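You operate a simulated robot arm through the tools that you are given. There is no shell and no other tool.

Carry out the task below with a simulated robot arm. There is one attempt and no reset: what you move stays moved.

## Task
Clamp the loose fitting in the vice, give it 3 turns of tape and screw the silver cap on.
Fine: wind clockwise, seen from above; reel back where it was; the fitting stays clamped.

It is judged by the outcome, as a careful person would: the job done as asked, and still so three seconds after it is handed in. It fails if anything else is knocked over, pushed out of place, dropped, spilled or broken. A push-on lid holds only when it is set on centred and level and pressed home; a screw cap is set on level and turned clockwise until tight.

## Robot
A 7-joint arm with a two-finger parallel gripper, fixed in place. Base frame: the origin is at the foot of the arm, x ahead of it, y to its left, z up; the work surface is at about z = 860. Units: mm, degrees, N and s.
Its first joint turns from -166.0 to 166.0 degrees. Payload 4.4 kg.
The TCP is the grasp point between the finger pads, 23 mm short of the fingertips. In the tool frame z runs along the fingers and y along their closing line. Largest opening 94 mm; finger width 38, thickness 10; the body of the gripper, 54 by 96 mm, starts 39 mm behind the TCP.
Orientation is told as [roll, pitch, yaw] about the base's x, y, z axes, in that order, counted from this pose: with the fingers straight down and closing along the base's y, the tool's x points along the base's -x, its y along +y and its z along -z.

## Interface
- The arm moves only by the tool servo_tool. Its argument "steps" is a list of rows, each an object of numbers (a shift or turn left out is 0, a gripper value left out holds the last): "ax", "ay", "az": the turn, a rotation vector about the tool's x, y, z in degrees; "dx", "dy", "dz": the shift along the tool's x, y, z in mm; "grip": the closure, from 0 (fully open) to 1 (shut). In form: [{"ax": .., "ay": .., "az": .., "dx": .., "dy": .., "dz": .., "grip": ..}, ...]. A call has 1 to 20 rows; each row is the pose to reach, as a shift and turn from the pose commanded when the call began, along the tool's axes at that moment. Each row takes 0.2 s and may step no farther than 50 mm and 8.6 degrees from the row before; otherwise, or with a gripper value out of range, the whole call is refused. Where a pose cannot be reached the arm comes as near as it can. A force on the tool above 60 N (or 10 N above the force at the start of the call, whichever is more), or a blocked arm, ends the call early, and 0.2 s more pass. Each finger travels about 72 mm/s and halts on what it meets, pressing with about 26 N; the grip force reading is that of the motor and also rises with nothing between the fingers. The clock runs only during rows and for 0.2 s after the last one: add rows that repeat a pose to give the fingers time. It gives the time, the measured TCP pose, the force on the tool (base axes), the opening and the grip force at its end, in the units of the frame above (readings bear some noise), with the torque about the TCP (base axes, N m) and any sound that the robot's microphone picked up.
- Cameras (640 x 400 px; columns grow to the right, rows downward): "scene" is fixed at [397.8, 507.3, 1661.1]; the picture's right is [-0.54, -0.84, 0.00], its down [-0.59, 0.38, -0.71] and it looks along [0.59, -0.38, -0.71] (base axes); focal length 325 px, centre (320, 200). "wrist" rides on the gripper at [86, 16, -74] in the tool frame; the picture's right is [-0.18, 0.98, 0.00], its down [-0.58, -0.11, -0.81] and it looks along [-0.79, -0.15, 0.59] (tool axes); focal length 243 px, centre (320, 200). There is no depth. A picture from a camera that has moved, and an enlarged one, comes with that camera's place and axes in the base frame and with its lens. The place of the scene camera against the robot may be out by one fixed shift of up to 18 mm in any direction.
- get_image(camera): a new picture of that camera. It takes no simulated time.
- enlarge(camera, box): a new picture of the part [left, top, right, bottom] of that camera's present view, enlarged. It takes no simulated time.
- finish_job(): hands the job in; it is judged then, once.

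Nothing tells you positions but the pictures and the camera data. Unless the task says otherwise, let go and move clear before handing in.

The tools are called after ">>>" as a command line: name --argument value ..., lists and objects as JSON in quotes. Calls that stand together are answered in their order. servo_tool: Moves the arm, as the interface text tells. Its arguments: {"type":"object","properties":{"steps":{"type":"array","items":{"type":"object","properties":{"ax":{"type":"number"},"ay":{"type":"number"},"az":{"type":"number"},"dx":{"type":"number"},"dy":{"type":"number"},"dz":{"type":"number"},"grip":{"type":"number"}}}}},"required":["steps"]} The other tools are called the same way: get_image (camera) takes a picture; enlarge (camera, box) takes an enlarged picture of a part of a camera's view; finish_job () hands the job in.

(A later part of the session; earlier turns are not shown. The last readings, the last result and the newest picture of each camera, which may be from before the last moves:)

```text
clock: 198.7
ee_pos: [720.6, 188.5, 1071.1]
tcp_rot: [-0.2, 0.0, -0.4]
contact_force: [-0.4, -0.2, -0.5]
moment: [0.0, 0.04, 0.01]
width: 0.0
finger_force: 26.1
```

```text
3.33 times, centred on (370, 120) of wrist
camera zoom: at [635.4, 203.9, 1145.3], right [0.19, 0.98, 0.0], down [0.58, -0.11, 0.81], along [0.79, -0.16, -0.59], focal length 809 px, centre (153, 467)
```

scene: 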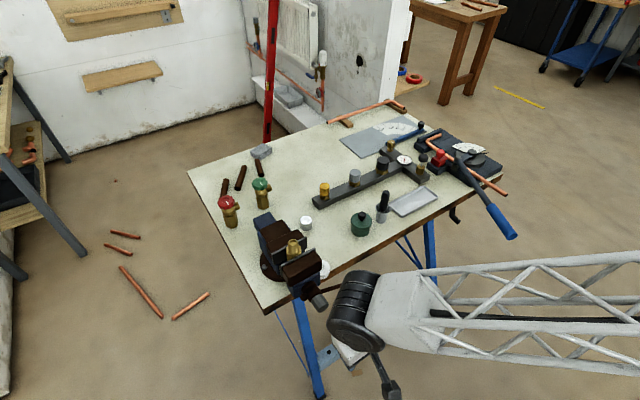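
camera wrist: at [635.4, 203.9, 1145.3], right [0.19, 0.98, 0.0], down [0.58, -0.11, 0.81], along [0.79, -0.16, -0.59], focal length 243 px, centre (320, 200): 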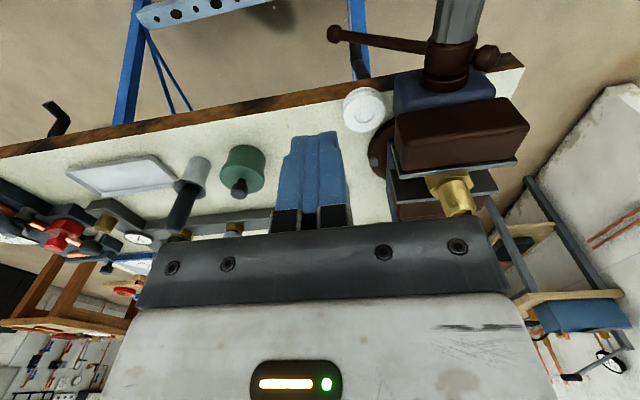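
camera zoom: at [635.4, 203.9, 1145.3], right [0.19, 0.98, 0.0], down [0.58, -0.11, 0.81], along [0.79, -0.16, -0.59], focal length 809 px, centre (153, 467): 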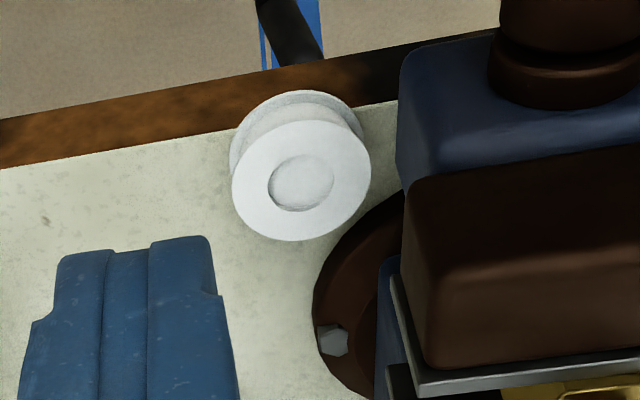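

The reel lies flat at (822.5, 223.5), overhanging the table edge (x ≈ 809) and close to the vice. Its home was (897, 131.7). I'll grip it along x with yaw +90, offset slightly to -y so the gripper body clears the jaw.

>>> servo_tool --steps '[{"az": -8.2, "grip": 0.3}, {"az": -16.4, "grip": 0.3}, {"az": -24.6, "grip": 0.3}, {"az": -32.8, "grip": 0.3}, {"az": -41, "grip": 0.3}, {"az": -49.2, "grip": 0.3}, {"az": -57.4, "grip": 0.3}, {"az": -65.6, "grip": 0.3}, {"az": -73.8, "grip": 0.3}, {"az": -82, "grip": 0.3}, {"az": -90.4, "grip": 0.3}, {"az": -90.4, "grip": 0.3}]'

>>> get_image --camera "wrist"

```text
clock: 201.3
ee_pos: [716.8, 186.8, 1073.8]
tcp_rot: [0.0, 0.2, 90.1]
contact_force: [-0.6, -0.2, -0.4]
moment: [0.02, 0.0, -0.02]
width: 65.6
finger_force: 0.0
```

```text
taken
camera wrist: at [701.0, 99.2, 1148.3], right [-0.98, 0.18, 0.0], down [0.11, 0.58, 0.8], along [0.15, 0.79, -0.59], focal length 243 px, centre (320, 200)
```

wrist: 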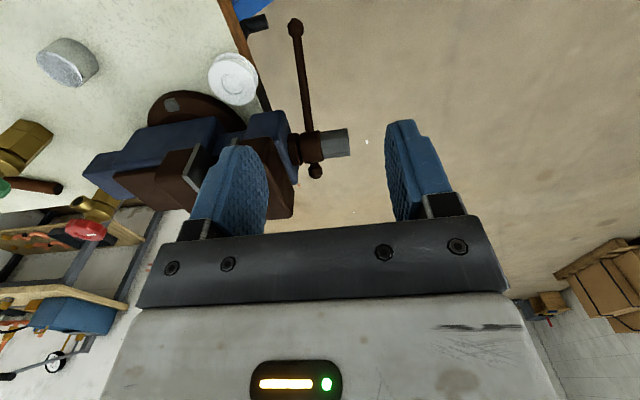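

>>> servo_tool --steps '[{"dx": -4, "dy": -30, "dz": 5}, {"dx": -8, "dy": -60, "dz": 20}, {"dx": -13, "dy": -85, "dz": 45}, {"dx": -18.2, "dy": -105.7, "dz": 74}, {"dx": -18.2, "dy": -105.7, "dz": 74}]'

>>> get_image --camera "wrist"

>>> enlarge --camera "wrist" --box '[220, 30, 420, 170]'

```text
clock: 202.5
ee_pos: [820.6, 203.1, 1000.9]
tcp_rot: [0.0, 0.2, 90.0]
contact_force: [-0.1, 0.1, -0.9]
moment: [-0.01, 0.01, -0.02]
width: 65.7
finger_force: 0.1
```

```text
taken
camera wrist: at [804.8, 115.8, 1075.0], right [-0.98, 0.18, 0.0], down [0.11, 0.58, 0.8], along [0.15, 0.79, -0.59], focal length 243 px, centre (320, 200)
```

wrist: 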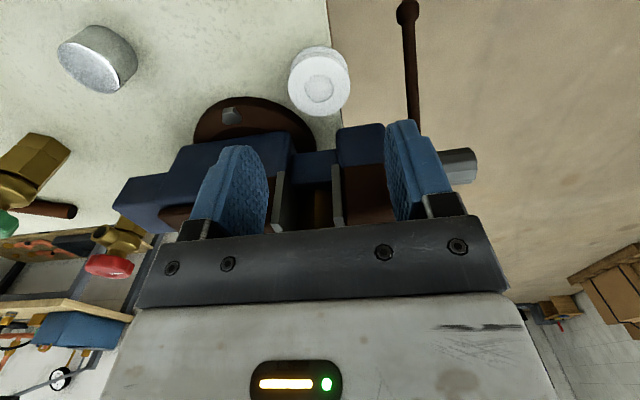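

```text
2.86 times, centred on (320, 100) of wrist
camera zoom: at [804.8, 115.8, 1075.0], right [-0.98, 0.18, 0.0], down [0.11, 0.58, 0.8], along [0.15, 0.79, -0.59], focal length 693 px, centre (320, 486)
```

zoom: 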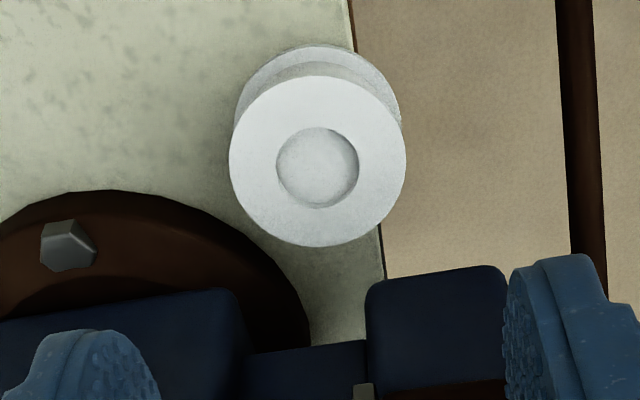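

The reel's centre refines to (825, 220.8). I'll come down over it, slightly offset in y, and stop above to check clearances.

>>> servo_tool --steps '[{"dx": -5, "dy": -2, "dz": 10}, {"dx": -9.9, "dy": -4.4, "dz": 35}, {"dx": -9.9, "dy": -4.4, "dz": 65}, {"dx": -9.9, "dy": -4.4, "dz": 85}, {"dx": -9.9, "dy": -4.4, "dz": 85}]'

>>> get_image --camera "wrist"

>>> enlarge --camera "scene" --box '[270, 200, 390, 300]'

```text
clock: 203.3
ee_pos: [827.9, 214.2, 949.7]
tcp_rot: [-0.7, -0.2, 90.1]
contact_force: [-0.3, -0.1, 9.9]
moment: [0.39, 0.13, 0.04]
width: 66.0
finger_force: 0.1
stopped in row 4: the force on the tool passed its limit at 112 N (the readings are from after the stop); the commanded pose is now the measured one
```

```text
taken
camera wrist: at [812.4, 126.3, 1022.6], right [-0.98, 0.18, -0.01], down [0.1, 0.58, 0.81], along [0.15, 0.79, -0.59], focal length 243 px, centre (320, 200)
```

wrist: 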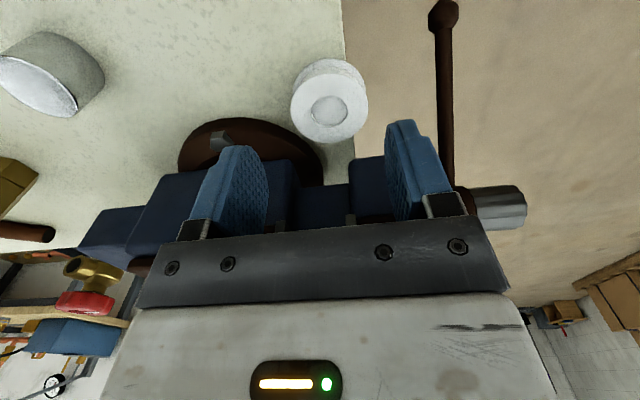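

```text
4.00 times, centred on (330, 250) of scene
camera zoom: at [397.8, 507.3, 1661.1], right [-0.54, -0.84, 0.0], down [-0.59, 0.38, -0.71], along [0.59, -0.38, -0.71], focal length 1299 px, centre (280, 0)
```

zoom: 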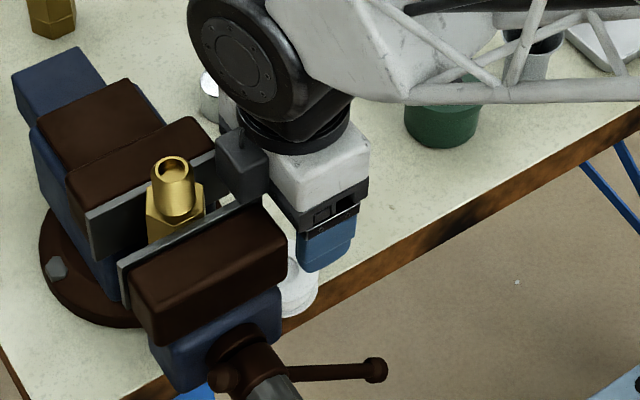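

The gripper touched something at z ≈ 950 and stopped. I'll look closely at what is touching before moving.

>>> enlarge --camera "scene" --box '[290, 200, 370, 270]'

>>> enlarge --camera "wrist" --box '[220, 30, 460, 250]'

```text
5.71 times, centred on (330, 235) of scene
camera zoom: at [397.8, 507.3, 1661.1], right [-0.54, -0.84, 0.0], down [-0.59, 0.38, -0.71], along [0.59, -0.38, -0.71], focal length 1856 px, centre (263, 0)
```

zoom: 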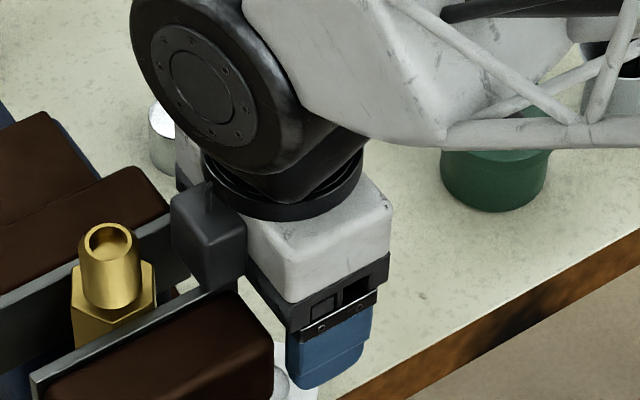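

```text
1.82 times, centred on (340, 140) of wrist
camera zoom: at [812.4, 126.3, 1022.6], right [-0.98, 0.18, -0.01], down [0.1, 0.58, 0.81], along [0.15, 0.79, -0.59], focal length 441 px, centre (284, 309)
```

zoom: 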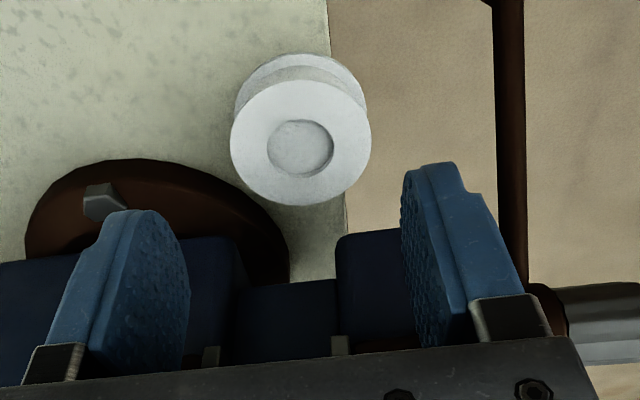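

A box on the gripper's far side touched the moving jaw's plate. To clear it I'll tilt the fingers about 30° toward +y, so everything above the fingertips leans away from the vice. First I'll back up.

>>> servo_tool --steps '[{"dx": 3, "dz": -15}, {"dx": 12, "dz": -40}, {"dx": 15, "dz": -60}, {"dx": 15, "dz": -60, "ax": 0, "ay": -7.5}, {"dx": 15, "dz": -60, "ay": -15}, {"dx": 15, "dz": -60, "ay": -22.5}, {"dx": 15, "dz": -60, "ay": -30}, {"dx": 15, "dz": -60, "ay": -30}]'

>>> get_image --camera "wrist"

>>> enlarge --camera "scene" --box '[260, 170, 400, 290]'

```text
clock: 205.1
ee_pos: [827.9, 198.8, 1009.7]
tcp_rot: [-0.8, -30.1, 90.5]
contact_force: [0.0, 0.2, 0.5]
moment: [0.01, -0.01, -0.02]
width: 65.7
finger_force: 0.1
```

```text
taken
camera wrist: at [811.9, 85.3, 1028.7], right [-0.98, 0.16, 0.08], down [0.1, 0.1, 0.99], along [0.15, 0.98, -0.11], focal length 243 px, centre (320, 200)
```

wrist: 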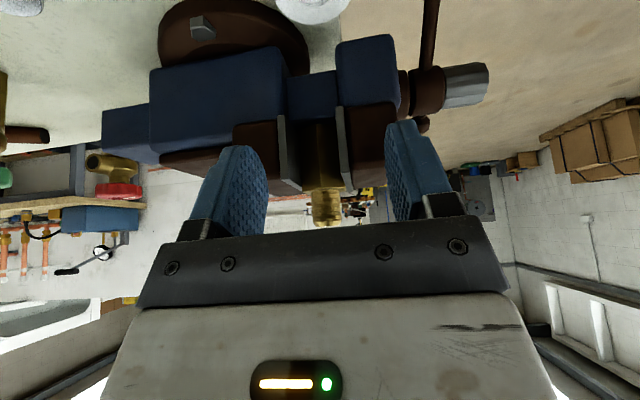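

```text
3.33 times, centred on (330, 230) of scene
camera zoom: at [397.8, 507.3, 1661.1], right [-0.54, -0.84, 0.0], down [-0.59, 0.38, -0.71], along [0.59, -0.38, -0.71], focal length 1082 px, centre (287, 100)
```

zoom: 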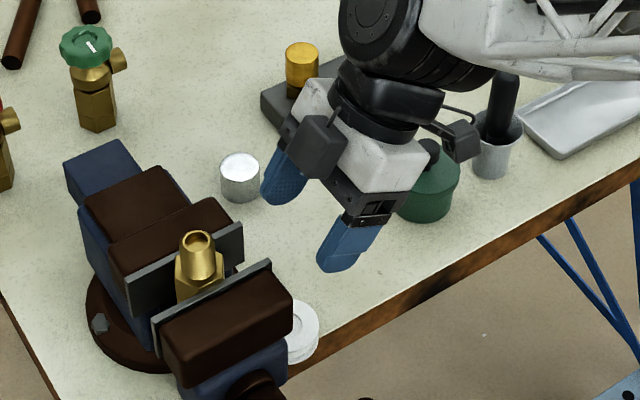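

Now everything above the fingertips leans away from the vice, and I can see the hex firmly between the plates. I'll descend toward the reel in two stages.

>>> servo_tool --steps '[{"dx": 8, "dy": 1, "dz": 18}, {"dx": 16, "dy": 2, "dz": 36}, {"dx": 24, "dy": 2.9, "dz": 54}, {"dx": 32, "dy": 2.9, "dz": 72}, {"dx": 37, "dy": 2.9, "dz": 84}, {"dx": 37, "dy": 2.9, "dz": 84}]'

>>> get_image --camera "wrist"

>>> enlarge --camera "scene" --box '[280, 200, 380, 300]'

```text
clock: 206.5
ee_pos: [827.3, 209.9, 915.5]
tcp_rot: [-0.7, -30.1, 90.4]
contact_force: [-0.7, -0.1, 0.2]
moment: [-0.02, 0.0, 0.03]
width: 65.7
finger_force: 0.0
```

```text
taken
camera wrist: at [811.6, 96.5, 936.3], right [-0.98, 0.16, 0.08], down [0.1, 0.1, 0.99], along [0.15, 0.98, -0.11], focal length 243 px, centre (320, 200)
```

wrist: 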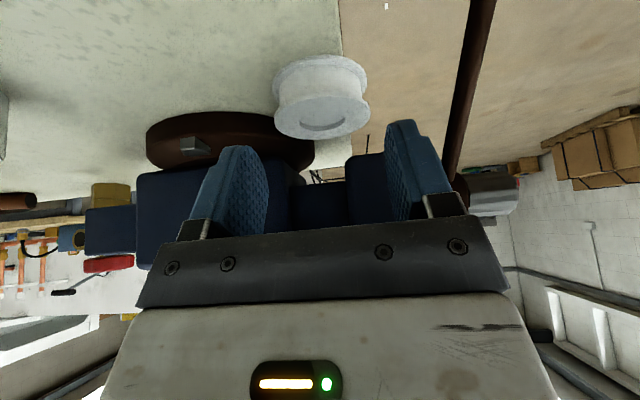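

```text
4.00 times, centred on (330, 250) of scene
camera zoom: at [397.8, 507.3, 1661.1], right [-0.54, -0.84, 0.0], down [-0.59, 0.38, -0.71], along [0.59, -0.38, -0.71], focal length 1299 px, centre (280, 0)
```

zoom: 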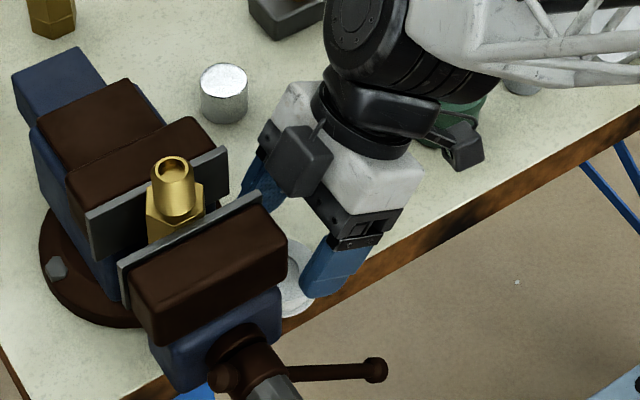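

>>> servo_tool --steps '[{"dx": 3, "dy": -0.8, "dz": 8}, {"dx": 6, "dy": -0.8, "dz": 15}, {"dx": 8.5, "dy": -0.8, "dz": 20}, {"dx": 9.3, "dy": -0.8, "dz": 21.8}, {"dx": 9.3, "dy": -0.8, "dz": 21.8}]'

>>> get_image --camera "wrist"

>>> enlarge --camera "scene" --box '[280, 200, 380, 300]'

```text
clock: 207.7
ee_pos: [828.0, 211.3, 892.9]
tcp_rot: [-0.7, -29.9, 90.5]
contact_force: [-0.7, -0.3, 0.8]
moment: [-0.01, 0.01, 0.0]
width: 65.9
finger_force: 0.1
```

```text
taken
camera wrist: at [812.0, 98.6, 913.9], right [-0.98, 0.16, 0.08], down [0.1, 0.1, 0.99], along [0.15, 0.98, -0.11], focal length 243 px, centre (320, 200)
```

wrist: 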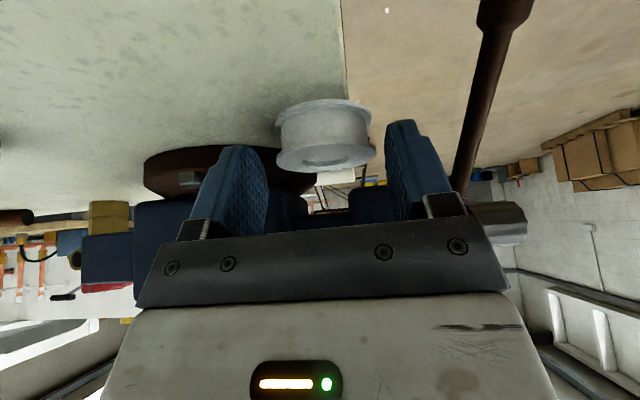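

```text
4.00 times, centred on (330, 250) of scene
camera zoom: at [397.8, 507.3, 1661.1], right [-0.54, -0.84, 0.0], down [-0.59, 0.38, -0.71], along [0.59, -0.38, -0.71], focal length 1299 px, centre (280, 0)
```

zoom: 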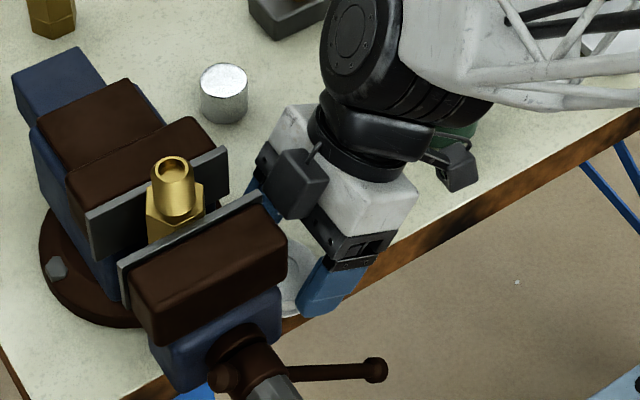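

>>> servo_tool --steps '[{"dx": 0.7, "dy": 2, "dz": 1.3}, {"dx": 0.7, "dy": 2, "dz": 1.3}, {"dx": 0.7, "dy": 2, "dz": 1.3, "grip": 0.38}, {"dx": 0.7, "dy": 2, "dz": 1.3, "grip": 0.42}, {"dx": 0.7, "dy": 2, "dz": 1.3, "grip": 0.46}, {"dx": 0.7, "dy": 2, "dz": 1.3, "grip": 0.46}]'

>>> get_image --camera "wrist"

```text
clock: 209.1
ee_pos: [825.6, 211.0, 891.7]
tcp_rot: [-0.9, -30.0, 90.5]
contact_force: [1.0, -0.2, 0.0]
moment: [-0.04, 0.0, 0.02]
width: 51.1
finger_force: 0.9
```

```text
taken
camera wrist: at [810.0, 97.8, 912.3], right [-0.98, 0.16, 0.08], down [0.1, 0.1, 0.99], along [0.15, 0.98, -0.11], focal length 243 px, centre (320, 200)
```

wrist: 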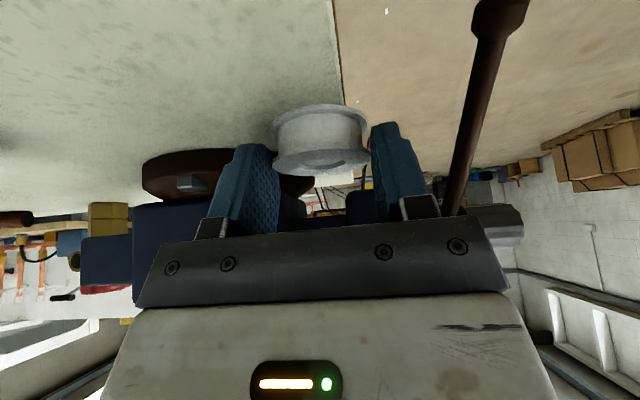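

>>> servo_tool --steps '[{"grip": 0.6}, {"grip": 1.0}, {"grip": 1.0}]'

>>> enlarge --camera "wrist" --box '[220, 60, 440, 220]'

```text
clock: 209.9
ee_pos: [825.2, 211.0, 891.9]
tcp_rot: [-0.7, -30.0, 90.5]
contact_force: [-0.9, -0.1, -0.1]
moment: [-0.04, 0.0, 0.01]
width: 50.5
finger_force: 25.7
```

```text
2.50 times, centred on (330, 140) of wrist
camera zoom: at [810.0, 97.8, 912.2], right [-0.98, 0.16, 0.08], down [0.1, 0.1, 0.99], along [0.15, 0.98, -0.11], focal length 606 px, centre (295, 350)
```

zoom: 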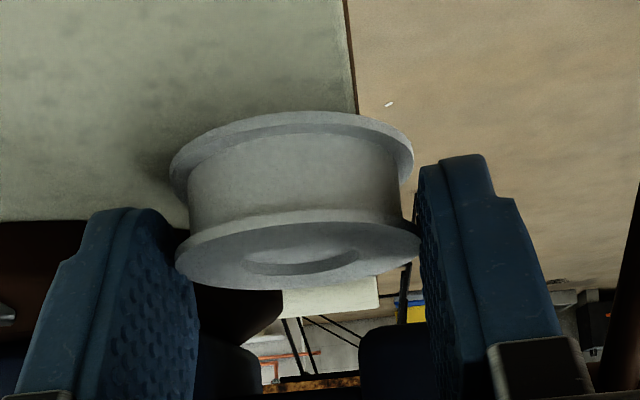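

>>> servo_tool --steps '[{"dx": -2.5, "dz": -4.3}, {"dx": -5, "dz": -8.7}, {"dx": -10, "dz": -17.3}, {"dx": -10, "dz": -17.3}]'

>>> enlarge --camera "wrist" --box '[220, 60, 440, 220]'

>>> enlarge --camera "scene" --box '[280, 200, 380, 300]'

```text
clock: 210.9
ee_pos: [826.1, 211.4, 911.5]
tcp_rot: [-0.7, -30.0, 90.5]
contact_force: [0.7, -0.4, 0.3]
moment: [0.0, 0.02, 0.0]
width: 50.5
finger_force: 26.3
```

```text
2.50 times, centred on (330, 140) of wrist
camera zoom: at [810.2, 97.2, 931.9], right [-0.98, 0.16, 0.08], down [0.1, 0.1, 0.99], along [0.15, 0.98, -0.11], focal length 606 px, centre (295, 350)
```

zoom: 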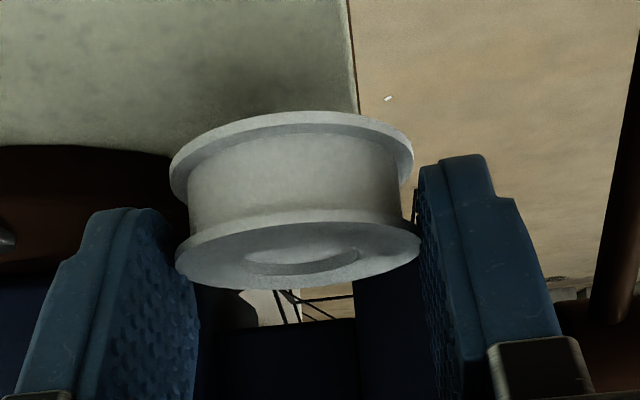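

```text
4.00 times, centred on (330, 250) of scene
camera zoom: at [397.8, 507.3, 1661.1], right [-0.54, -0.84, 0.0], down [-0.59, 0.38, -0.71], along [0.59, -0.38, -0.71], focal length 1299 px, centre (280, 0)
```

zoom: 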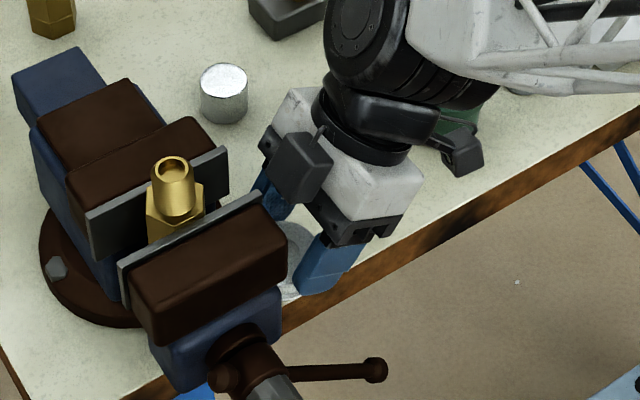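

The reel is held and lifted cleanly. I'll carry it up and away from the vice and swing the tilt direction to +x. Then I can set it on its original spot, regrasp it vertically, and wind from there.

>>> servo_tool --steps '[{"dx": -10, "dz": -17}, {"dx": -20, "dz": -36}, {"dx": -28, "dz": -56}, {"dx": -30, "dz": -78}, {"dx": -26, "dz": -98}, {"dx": -15, "dz": -115}, {"dx": 0, "dy": -5, "dz": -128}, {"dx": 8, "dy": -15, "dz": -135}, {"dx": 8, "dy": -15, "dz": -135}]'

>>> get_image --camera "scene"

>>> get_image --camera "wrist"

```text
clock: 212.9
ee_pos: [838.6, 135.0, 1025.2]
tcp_rot: [-0.7, -30.0, 90.4]
contact_force: [0.8, -0.2, -0.2]
moment: [0.01, -0.02, 0.04]
width: 0.0
finger_force: 26.0
```

```text
taken
```

scene: 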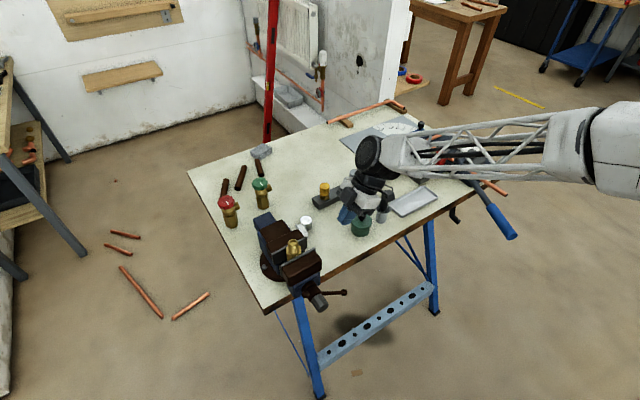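

```text
taken
camera wrist: at [823.2, 21.5, 1045.2], right [-0.98, 0.16, 0.08], down [0.1, 0.1, 0.99], along [0.15, 0.98, -0.11], focal length 243 px, centre (320, 200)
```

wrist: 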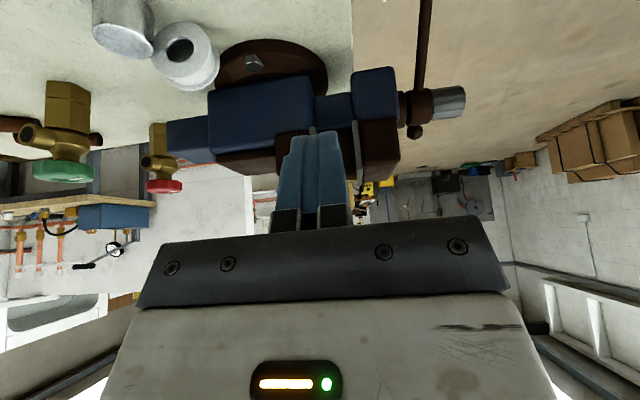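

The reel slipped out of the fingertip grip and is back on the table near the cap. I'll check where it landed and whether the cap moved.

>>> enlarge --camera "scene" --box '[260, 190, 380, 290]'

>>> enlarge --camera "wrist" --box '[80, 0, 280, 130]'

```text
4.00 times, centred on (320, 240) of scene
camera zoom: at [397.8, 507.3, 1661.1], right [-0.54, -0.84, 0.0], down [-0.59, 0.38, -0.71], along [0.59, -0.38, -0.71], focal length 1299 px, centre (320, 40)
```

zoom: 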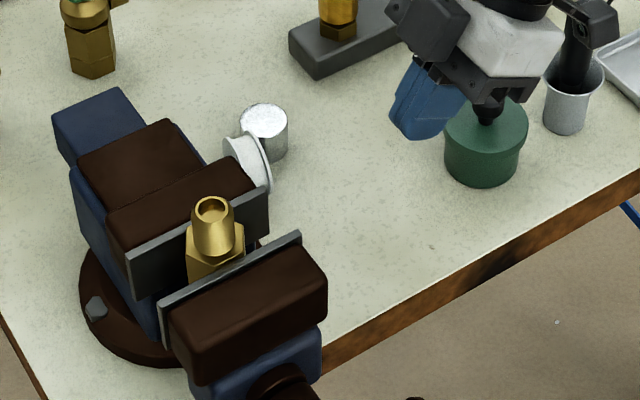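

```text
3.08 times, centred on (180, 65) of wrist
camera zoom: at [823.2, 21.5, 1045.2], right [-0.98, 0.16, 0.08], down [0.1, 0.1, 0.99], along [0.15, 0.98, -0.11], focal length 746 px, centre (751, 615)
```

zoom: 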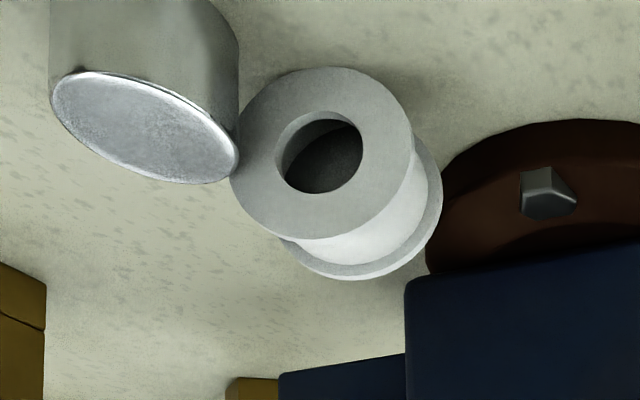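

The cap hasn't moved. The reel is standing on its rim near (960, 200), beside the cap. I'll un-tilt, rise, and look at it from better angles before touching it.

>>> servo_tool --steps '[{"dz": -20}, {"ay": 7.5, "dz": -35}, {"ay": 15, "dz": -45}, {"ay": 22.5, "dz": -50}, {"ay": 30, "dz": -50, "grip": 0.3}, {"ay": 30, "dz": -50, "grip": 0.3}]'

>>> get_image --camera "wrist"

>>> enlarge --camera "wrist" --box '[80, 0, 280, 130]'

>>> enlarge --camera "scene" --box '[270, 200, 340, 260]'

```text
clock: 214.3
ee_pos: [837.3, 112.6, 1067.9]
tcp_rot: [-0.7, 0.2, 90.1]
contact_force: [0.1, -0.2, 0.0]
moment: [0.03, -0.03, -0.01]
width: 65.7
finger_force: 0.1
```

```text
taken
camera wrist: at [821.2, 25.5, 1141.1], right [-0.98, 0.18, -0.01], down [0.1, 0.58, 0.81], along [0.15, 0.79, -0.59], focal length 243 px, centre (320, 200)
```

wrist: 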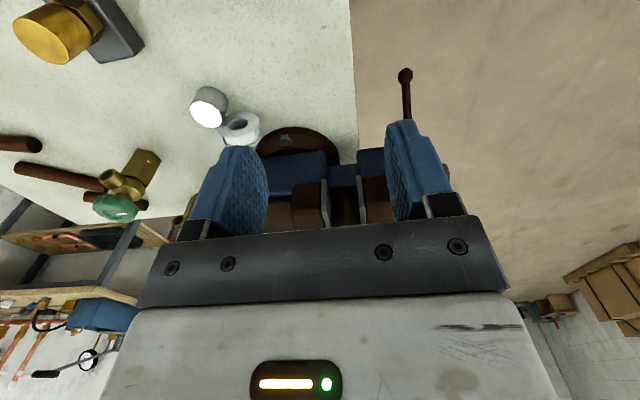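

```text
3.08 times, centred on (180, 65) of wrist
camera zoom: at [821.2, 25.5, 1141.1], right [-0.98, 0.18, -0.01], down [0.1, 0.58, 0.81], along [0.15, 0.79, -0.59], focal length 746 px, centre (751, 615)
```

zoom: 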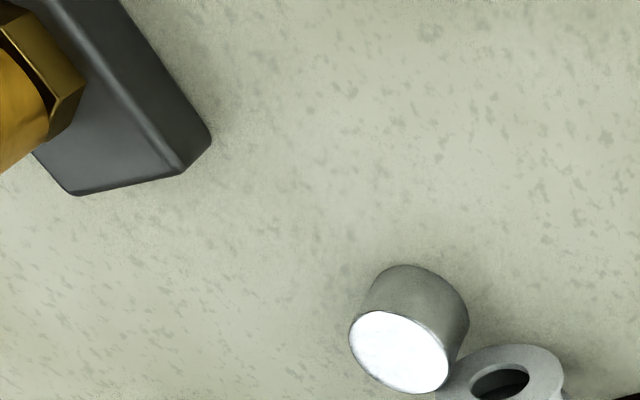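

```text
6.67 times, centred on (305, 230) of scene
camera zoom: at [397.8, 507.3, 1661.1], right [-0.54, -0.84, 0.0], down [-0.59, 0.38, -0.71], along [0.59, -0.38, -0.71], focal length 2165 px, centre (420, 0)
```

zoom: 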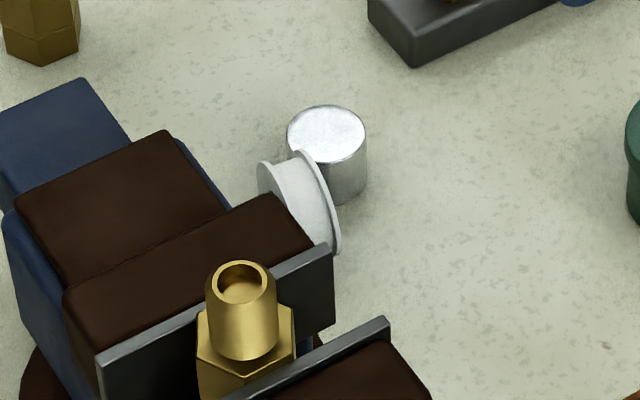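

>>> servo_tool --steps '[{"az": 8.2, "dx": -7}, {"az": 16.4, "dx": -14}, {"az": 24.6, "dx": -21}, {"az": 32.8, "dx": -28}, {"az": 41, "dx": -35}, {"az": 49.2, "dx": -42}, {"az": 57.4, "dx": -49}, {"az": 65.6, "dx": -56}, {"az": 73.8, "dx": -63}, {"az": 82, "dx": -70}, {"az": 90, "dx": -77}, {"az": 90, "dx": -77}]'

>>> get_image --camera "wrist"

>>> enlarge --camera "wrist" --box '[240, 60, 420, 180]'

```text
clock: 216.9
ee_pos: [836.9, 189.4, 1068.9]
tcp_rot: [0.0, -0.5, 0.1]
contact_force: [0.7, -0.8, -0.4]
moment: [0.0, 0.0, 0.0]
width: 65.6
finger_force: 0.0
```

```text
taken
camera wrist: at [751.3, 204.5, 1141.7], right [0.18, 0.98, 0.0], down [0.57, -0.11, 0.81], along [0.8, -0.15, -0.58], focal length 243 px, centre (320, 200)
```

wrist: 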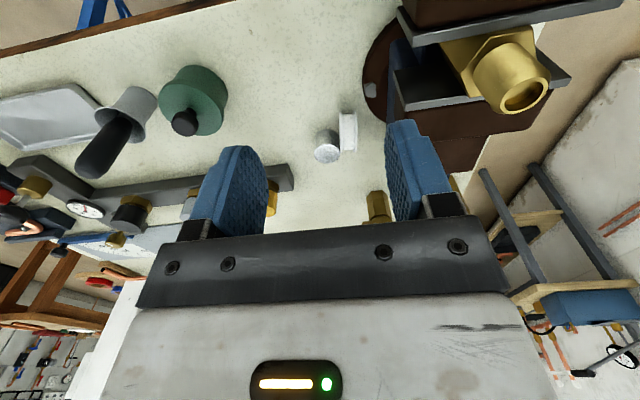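

```text
3.33 times, centred on (330, 120) of wrist
camera zoom: at [751.3, 204.5, 1141.7], right [0.18, 0.98, 0.0], down [0.57, -0.11, 0.81], along [0.8, -0.15, -0.58], focal length 809 px, centre (287, 467)
```

zoom: 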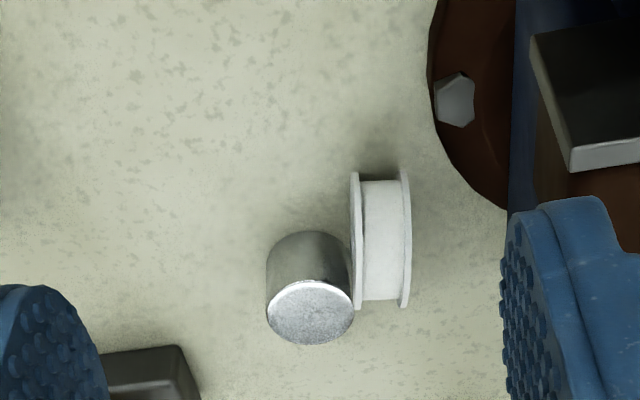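

From this side it's clear: the reel stands on its rim at (959.5, 203), axis along y, just touching the cap. I'll grip it across its two flat faces from above, on the side away from the cap.

>>> servo_tool --steps '[{"dx": -26, "dy": 3, "dz": 15, "grip": 0.62}, {"dx": -52, "dy": 7, "dz": 40, "grip": 0.62}, {"dx": -78, "dy": 10, "dz": 68, "grip": 0.62}, {"dx": -103, "dy": 13.8, "dz": 100, "grip": 0.62}, {"dx": -103, "dy": 13.8, "dz": 109, "grip": 0.62}, {"dx": -103, "dy": 13.8, "dz": 109, "grip": 0.62}]'

>>> get_image --camera "wrist"

>>> enlarge --camera "wrist" --box '[240, 40, 420, 190]'

```text
clock: 218.3
ee_pos: [942.7, 205.2, 959.0]
tcp_rot: [0.0, -0.6, 0.1]
contact_force: [0.1, 0.0, -0.2]
moment: [0.0, 0.0, 0.01]
width: 35.6
finger_force: 0.1
```

```text
taken
camera wrist: at [855.5, 219.6, 1031.6], right [0.18, 0.98, 0.0], down [0.57, -0.11, 0.81], along [0.8, -0.15, -0.58], focal length 243 px, centre (320, 200)
```

wrist: 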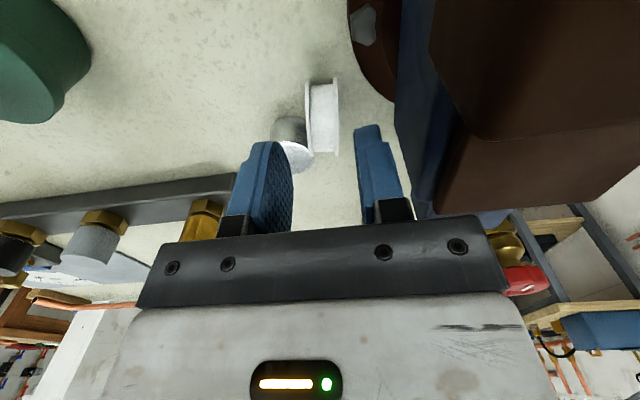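

```text
2.67 times, centred on (330, 115) of wrist
camera zoom: at [855.5, 219.6, 1031.6], right [0.18, 0.98, 0.0], down [0.57, -0.11, 0.81], along [0.8, -0.15, -0.58], focal length 647 px, centre (293, 427)
```

zoom: 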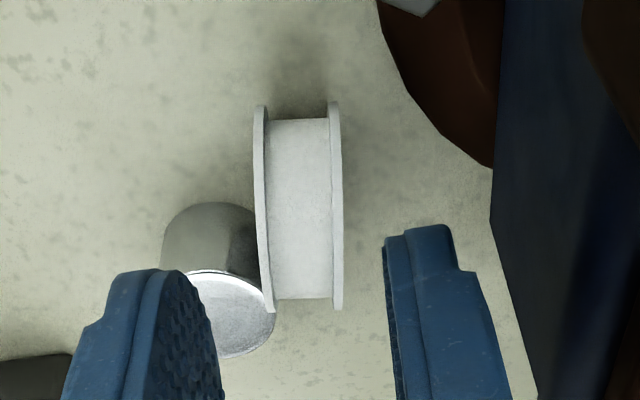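

>>> servo_tool --steps '[{"dx": 2.5, "dy": -1.6, "dz": 15}, {"dx": 2.5, "dy": -1.6, "dz": 35}, {"dx": 2.5, "dy": -1.6, "dz": 50}, {"dx": 2.5, "dy": -1.6, "dz": 56}, {"dx": 2.5, "dy": -1.6, "dz": 56}]'

>>> enlarge --camera "wrist" --box '[220, 40, 420, 220]'

>>> enlarge --camera "scene" --box '[270, 180, 370, 260]'

```text
clock: 219.2
ee_pos: [943.2, 204.4, 920.1]
tcp_rot: [0.1, -1.1, 0.1]
contact_force: [-1.5, -1.1, 5.6]
moment: [0.28, 0.05, 0.13]
width: 35.7
finger_force: 0.1
stopped in row 4: the force on the tool passed its limit at 70 N (the readings are from after the stop); the commanded pose is now the measured one
```

```text
2.22 times, centred on (320, 130) of wrist
camera zoom: at [856.2, 219.3, 991.4], right [0.18, 0.98, 0.01], down [0.57, -0.11, 0.82], along [0.8, -0.15, -0.58], focal length 539 px, centre (320, 356)
```

zoom: 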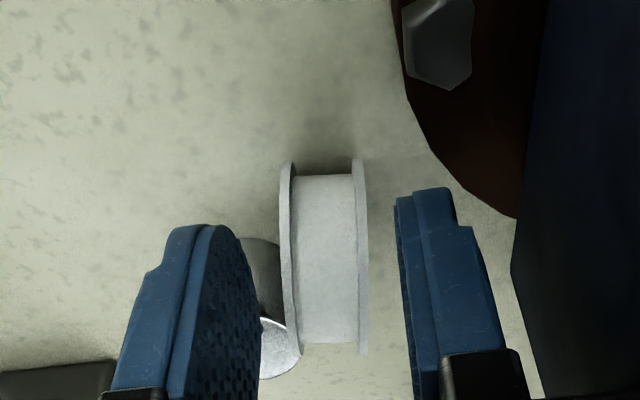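

```text
5.00 times, centred on (320, 220) of scene
camera zoom: at [397.8, 507.3, 1661.1], right [-0.54, -0.84, 0.0], down [-0.59, 0.38, -0.71], along [0.59, -0.38, -0.71], focal length 1624 px, centre (320, 100)
```

zoom: 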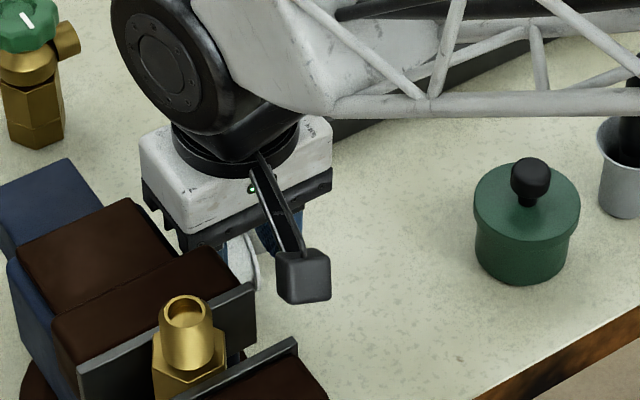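

The gripper body touched the vice's rear block before reaching the reel, so I can't straddle it there. I'll rise, roll the reel toward the robot with one fingertip on top, away from the cap, and then tip it flat onto open table.

>>> servo_tool --steps '[{"dz": -10}, {"dz": -30}, {"dz": -50, "grip": 0.255}, {"dy": -20, "dz": -50, "grip": 0.255}, {"dy": -41, "dz": -45, "dx": -14, "grip": 0.255}, {"dy": -41, "dz": -35, "dx": -14, "ay": 1, "grip": 0.255}, {"dy": -41, "dz": -35, "dx": -14, "ay": 1, "grip": 0.255}]'

>>> get_image --camera "wrist"

>>> enlarge --camera "wrist" --box '[240, 20, 480, 200]'

```text
clock: 220.8
ee_pos: [956.1, 164.4, 953.1]
tcp_rot: [0.1, -0.1, 0.1]
contact_force: [-0.5, -0.5, 0.6]
moment: [-0.02, -0.08, -0.01]
width: 70.1
finger_force: 0.1
```

```text
taken
camera wrist: at [869.8, 179.4, 1026.8], right [0.18, 0.98, 0.0], down [0.58, -0.11, 0.81], along [0.79, -0.15, -0.59], focal length 243 px, centre (320, 200)
```

wrist: 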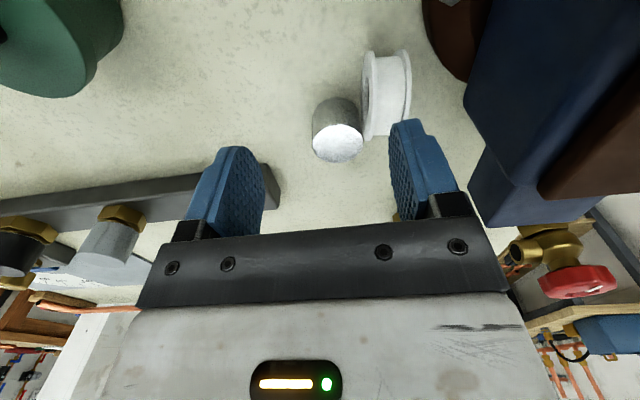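

```text
2.22 times, centred on (360, 110) of wrist
camera zoom: at [869.8, 179.4, 1026.8], right [0.18, 0.98, 0.0], down [0.58, -0.11, 0.81], along [0.79, -0.15, -0.59], focal length 539 px, centre (231, 400)
```

zoom: 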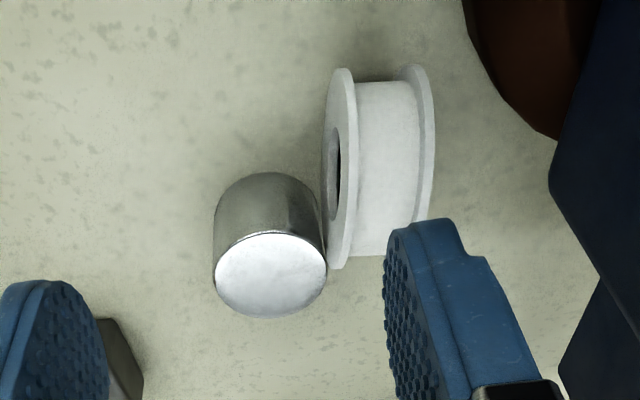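

>>> servo_tool --steps '[{"dz": 6}, {"dz": 12}, {"dz": 16}, {"dz": 16}]'

>>> servo_tool --steps '[{"dz": 1}, {"dz": 2}, {"dz": 2}]'

>>> servo_tool --steps '[{"dz": 1}, {"dz": 1}]'

```text
clock: 221.8
ee_pos: [955.9, 164.4, 937.6]
tcp_rot: [0.0, -0.1, 0.1]
contact_force: [-0.1, 1.1, -0.4]
moment: [0.01, 0.01, -0.03]
width: 69.9
finger_force: 0.1
```

```text
clock: 222.6
ee_pos: [955.6, 164.0, 935.3]
tcp_rot: [0.0, -0.1, 0.1]
contact_force: [-0.6, 0.3, 0.0]
moment: [-0.02, 0.0, -0.01]
width: 69.9
finger_force: 0.1
```

```text
clock: 223.2
ee_pos: [956.8, 163.5, 935.2]
tcp_rot: [0.1, -0.1, 0.1]
contact_force: [-0.4, -1.0, -0.1]
moment: [0.01, -0.01, 0.01]
width: 70.1
finger_force: 0.0
```

>>> servo_tool --steps '[{"dz": 0.7}, {"dz": 0.7}]'

>>> servo_tool --steps '[{"dz": 0.7}, {"dz": 0.7}]'

>>> servo_tool --steps '[{"dz": 0.7}, {"dz": 0.7}]'

>>> get_image --camera "wrist"

```text
clock: 223.8
ee_pos: [955.5, 164.1, 934.3]
tcp_rot: [0.1, 0.0, 0.0]
contact_force: [0.5, 0.6, 1.2]
moment: [0.11, -0.02, -0.01]
width: 69.9
finger_force: 0.4
```

```text
clock: 224.4
ee_pos: [956.8, 164.2, 934.2]
tcp_rot: [0.0, -0.1, 0.1]
contact_force: [0.3, 0.1, 8.5]
moment: [0.33, -0.06, 0.03]
width: 70.3
finger_force: 0.0
```

```text
clock: 225.0
ee_pos: [957.0, 164.2, 934.2]
tcp_rot: [0.1, -0.2, 0.1]
contact_force: [-0.5, -0.1, 17.9]
moment: [0.7, -0.05, -0.02]
width: 70.1
finger_force: 0.0
```

```text
taken
camera wrist: at [870.6, 178.7, 1007.1], right [0.18, 0.98, 0.0], down [0.58, -0.11, 0.81], along [0.79, -0.15, -0.59], focal length 243 px, centre (320, 200)
```

wrist: 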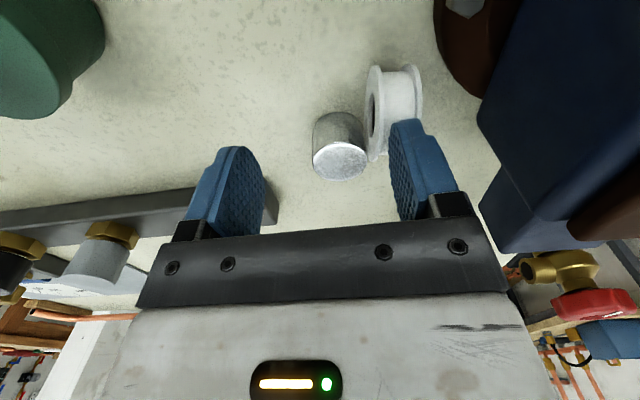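

Contact on top of the reel. I'll ease to about 5 N and draw it toward the robot so that it rolls.

>>> servo_tool --steps '[{"dz": -0.9}, {"dx": 5, "dz": -0.9}, {"dx": 12, "dz": -0.9}, {"dx": 20, "dz": -0.9}, {"dx": 28, "dz": -0.9}, {"dx": 28, "dz": -0.9}]'

>>> get_image --camera "wrist"

```text
clock: 226.4
ee_pos: [927.9, 164.6, 935.0]
tcp_rot: [0.2, -0.2, 0.1]
contact_force: [0.3, 0.7, 4.6]
moment: [0.23, -0.1, 0.04]
width: 70.6
finger_force: 0.5
```

```text
taken
camera wrist: at [841.8, 178.5, 1008.4], right [0.18, 0.98, 0.0], down [0.58, -0.11, 0.81], along [0.79, -0.15, -0.59], focal length 243 px, centre (320, 200)
```

wrist: 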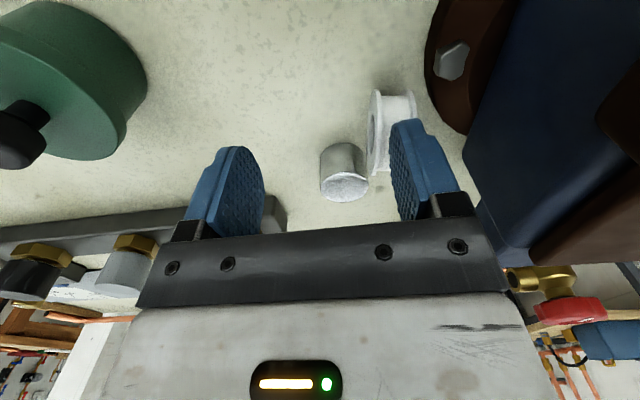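

The reel is rolling as intended (now x ≈ 942). I'll lift off, reposition the fingertip and repeat.

>>> servo_tool --steps '[{"dz": -6}, {"dx": -16, "dz": -6}, {"dx": -30, "dz": -6}, {"dx": -30, "dz": -6}, {"dx": -30, "dz": -1}, {"dx": -30, "dz": 0.1}, {"dx": -30, "dz": 0.1}]'

>>> servo_tool --steps '[{"dx": 6}, {"dx": 14}, {"dx": 22}, {"dx": 30}, {"dx": 36}, {"dx": 36}]'

>>> get_image --camera "wrist"

```text
clock: 228.0
ee_pos: [959.1, 164.1, 932.1]
tcp_rot: [0.0, -0.1, 0.1]
contact_force: [-0.2, 0.2, -0.2]
moment: [0.01, 0.03, 0.0]
width: 70.4
finger_force: 0.0
```

```text
clock: 229.4
ee_pos: [923.4, 163.1, 933.4]
tcp_rot: [0.1, -0.1, 0.0]
contact_force: [0.0, 2.3, 9.8]
moment: [0.48, 0.18, -0.02]
width: 70.4
finger_force: 0.9
```

```text
taken
camera wrist: at [836.8, 177.9, 1007.6], right [0.18, 0.98, 0.0], down [0.58, -0.11, 0.81], along [0.79, -0.15, -0.59], focal length 243 px, centre (320, 200)
```

wrist: 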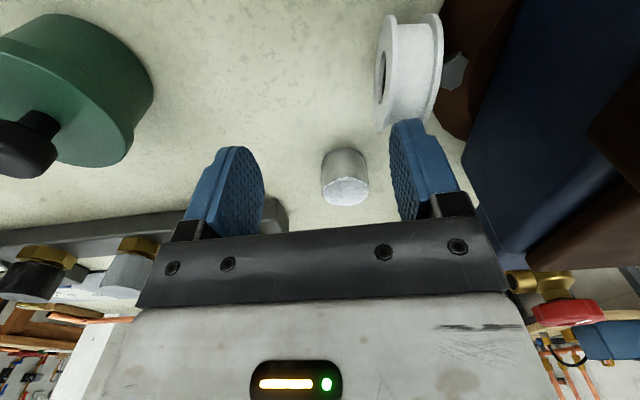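

The reel is now at about (903, 209), still standing and well clear of the cap. I'll lower one finger on its vice side and tip it gently toward -y onto open table.

>>> servo_tool --steps '[{"dz": -12}, {"dz": -28}, {"dx": 10, "dy": 12, "dz": -28}, {"dx": 20, "dy": 25, "dz": -28}, {"dx": 20, "dy": 25, "dz": -28}]'

>>> get_image --camera "wrist"

>>> enlarge --camera "scene" --box '[260, 190, 360, 270]'

```text
clock: 230.6
ee_pos: [902.1, 186.8, 962.1]
tcp_rot: [0.1, 0.0, 0.0]
contact_force: [0.1, 0.7, 0.7]
moment: [-0.01, 0.03, 0.02]
width: 69.8
finger_force: 0.0
```

```text
taken
camera wrist: at [816.7, 202.0, 1035.6], right [0.18, 0.98, 0.0], down [0.58, -0.11, 0.81], along [0.79, -0.15, -0.59], focal length 243 px, centre (320, 200)
```

wrist: 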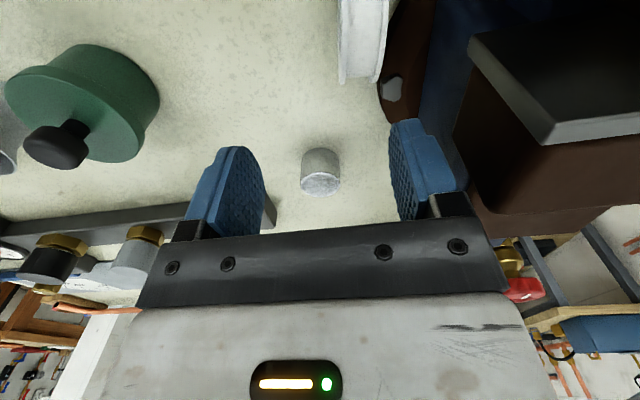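

```text
5.00 times, centred on (310, 230) of scene
camera zoom: at [397.8, 507.3, 1661.1], right [-0.54, -0.84, 0.0], down [-0.59, 0.38, -0.71], along [0.59, -0.38, -0.71], focal length 1624 px, centre (370, 50)
```

zoom: 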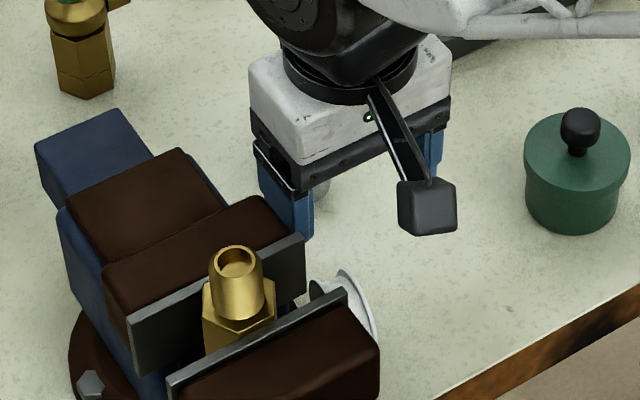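

The reel is still slowly rolling toward the table edge. I'll put the finger in front of it right away.

>>> servo_tool --steps '[{"dx": 45, "dy": -4, "dz": 5}, {"dx": 88, "dy": -10, "dz": 20}, {"dx": 98, "dy": -12, "dz": 64}, {"dx": 98, "dy": -12, "dz": 66}]'

>>> get_image --camera "wrist"

>>> enlarge --camera "scene" --box '[270, 200, 370, 300]'

```text
clock: 231.6
ee_pos: [804.0, 176.7, 896.6]
tcp_rot: [0.1, -0.2, 0.0]
contact_force: [-0.3, -0.8, 0.4]
moment: [0.01, 0.03, 0.0]
width: 69.7
finger_force: 0.0
```

```text
taken
camera wrist: at [718.7, 191.4, 970.5], right [0.18, 0.98, 0.0], down [0.58, -0.11, 0.81], along [0.79, -0.15, -0.59], focal length 243 px, centre (320, 200)
```

wrist: 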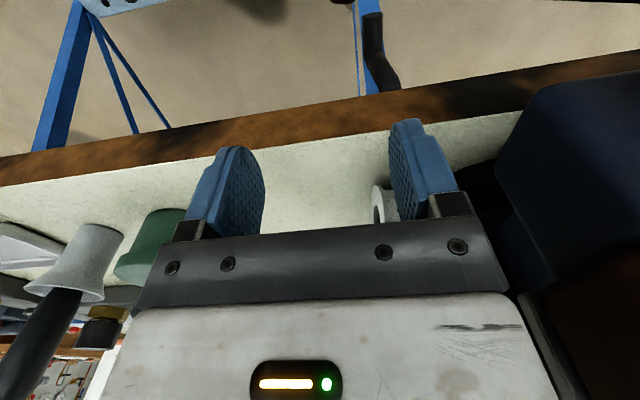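

```text
4.00 times, centred on (320, 250) of scene
camera zoom: at [397.8, 507.3, 1661.1], right [-0.54, -0.84, 0.0], down [-0.59, 0.38, -0.71], along [0.59, -0.38, -0.71], focal length 1299 px, centre (320, 0)
```

zoom: 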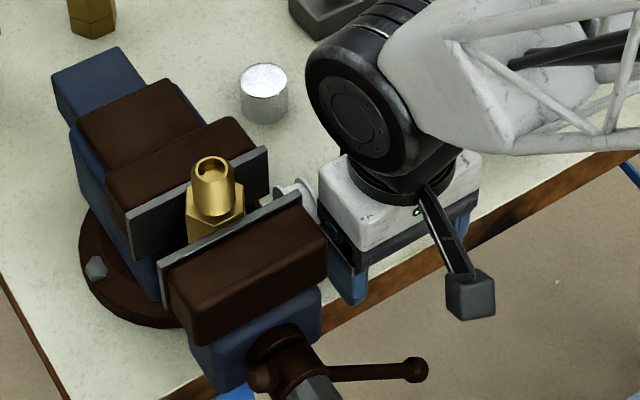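

>>> enlarge --camera "wrist" --box '[330, 130, 470, 240]'

>>> enlarge --camera "scene" --box '[290, 220, 350, 270]'

```text
3.64 times, centred on (400, 185) of wrist
camera zoom: at [718.7, 191.4, 970.5], right [0.18, 0.98, 0.0], down [0.58, -0.11, 0.81], along [0.79, -0.15, -0.59], focal length 882 px, centre (29, 254)
```

zoom: 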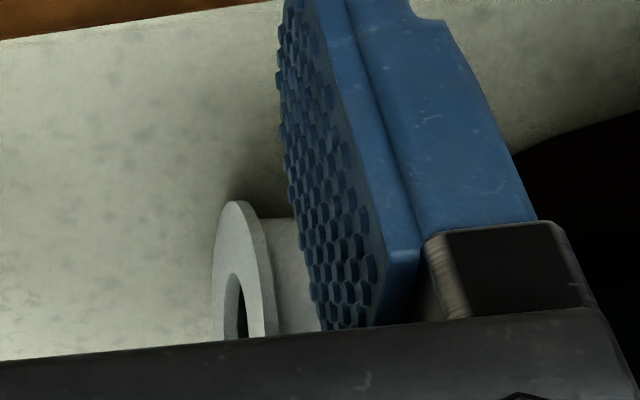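

```text
8.00 times, centred on (320, 245) of scene
camera zoom: at [397.8, 507.3, 1661.1], right [-0.54, -0.84, 0.0], down [-0.59, 0.38, -0.71], along [0.59, -0.38, -0.71], focal length 2598 px, centre (320, -160)
```

zoom: 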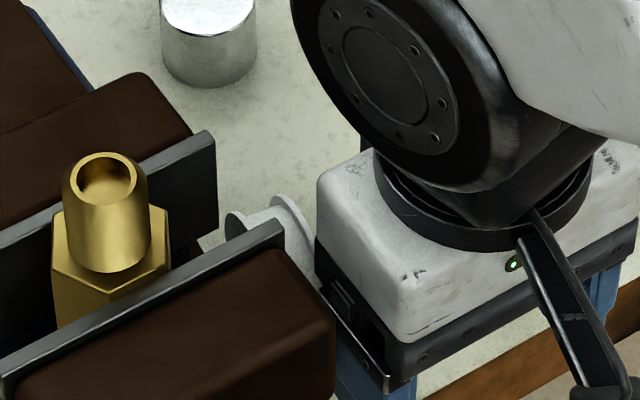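

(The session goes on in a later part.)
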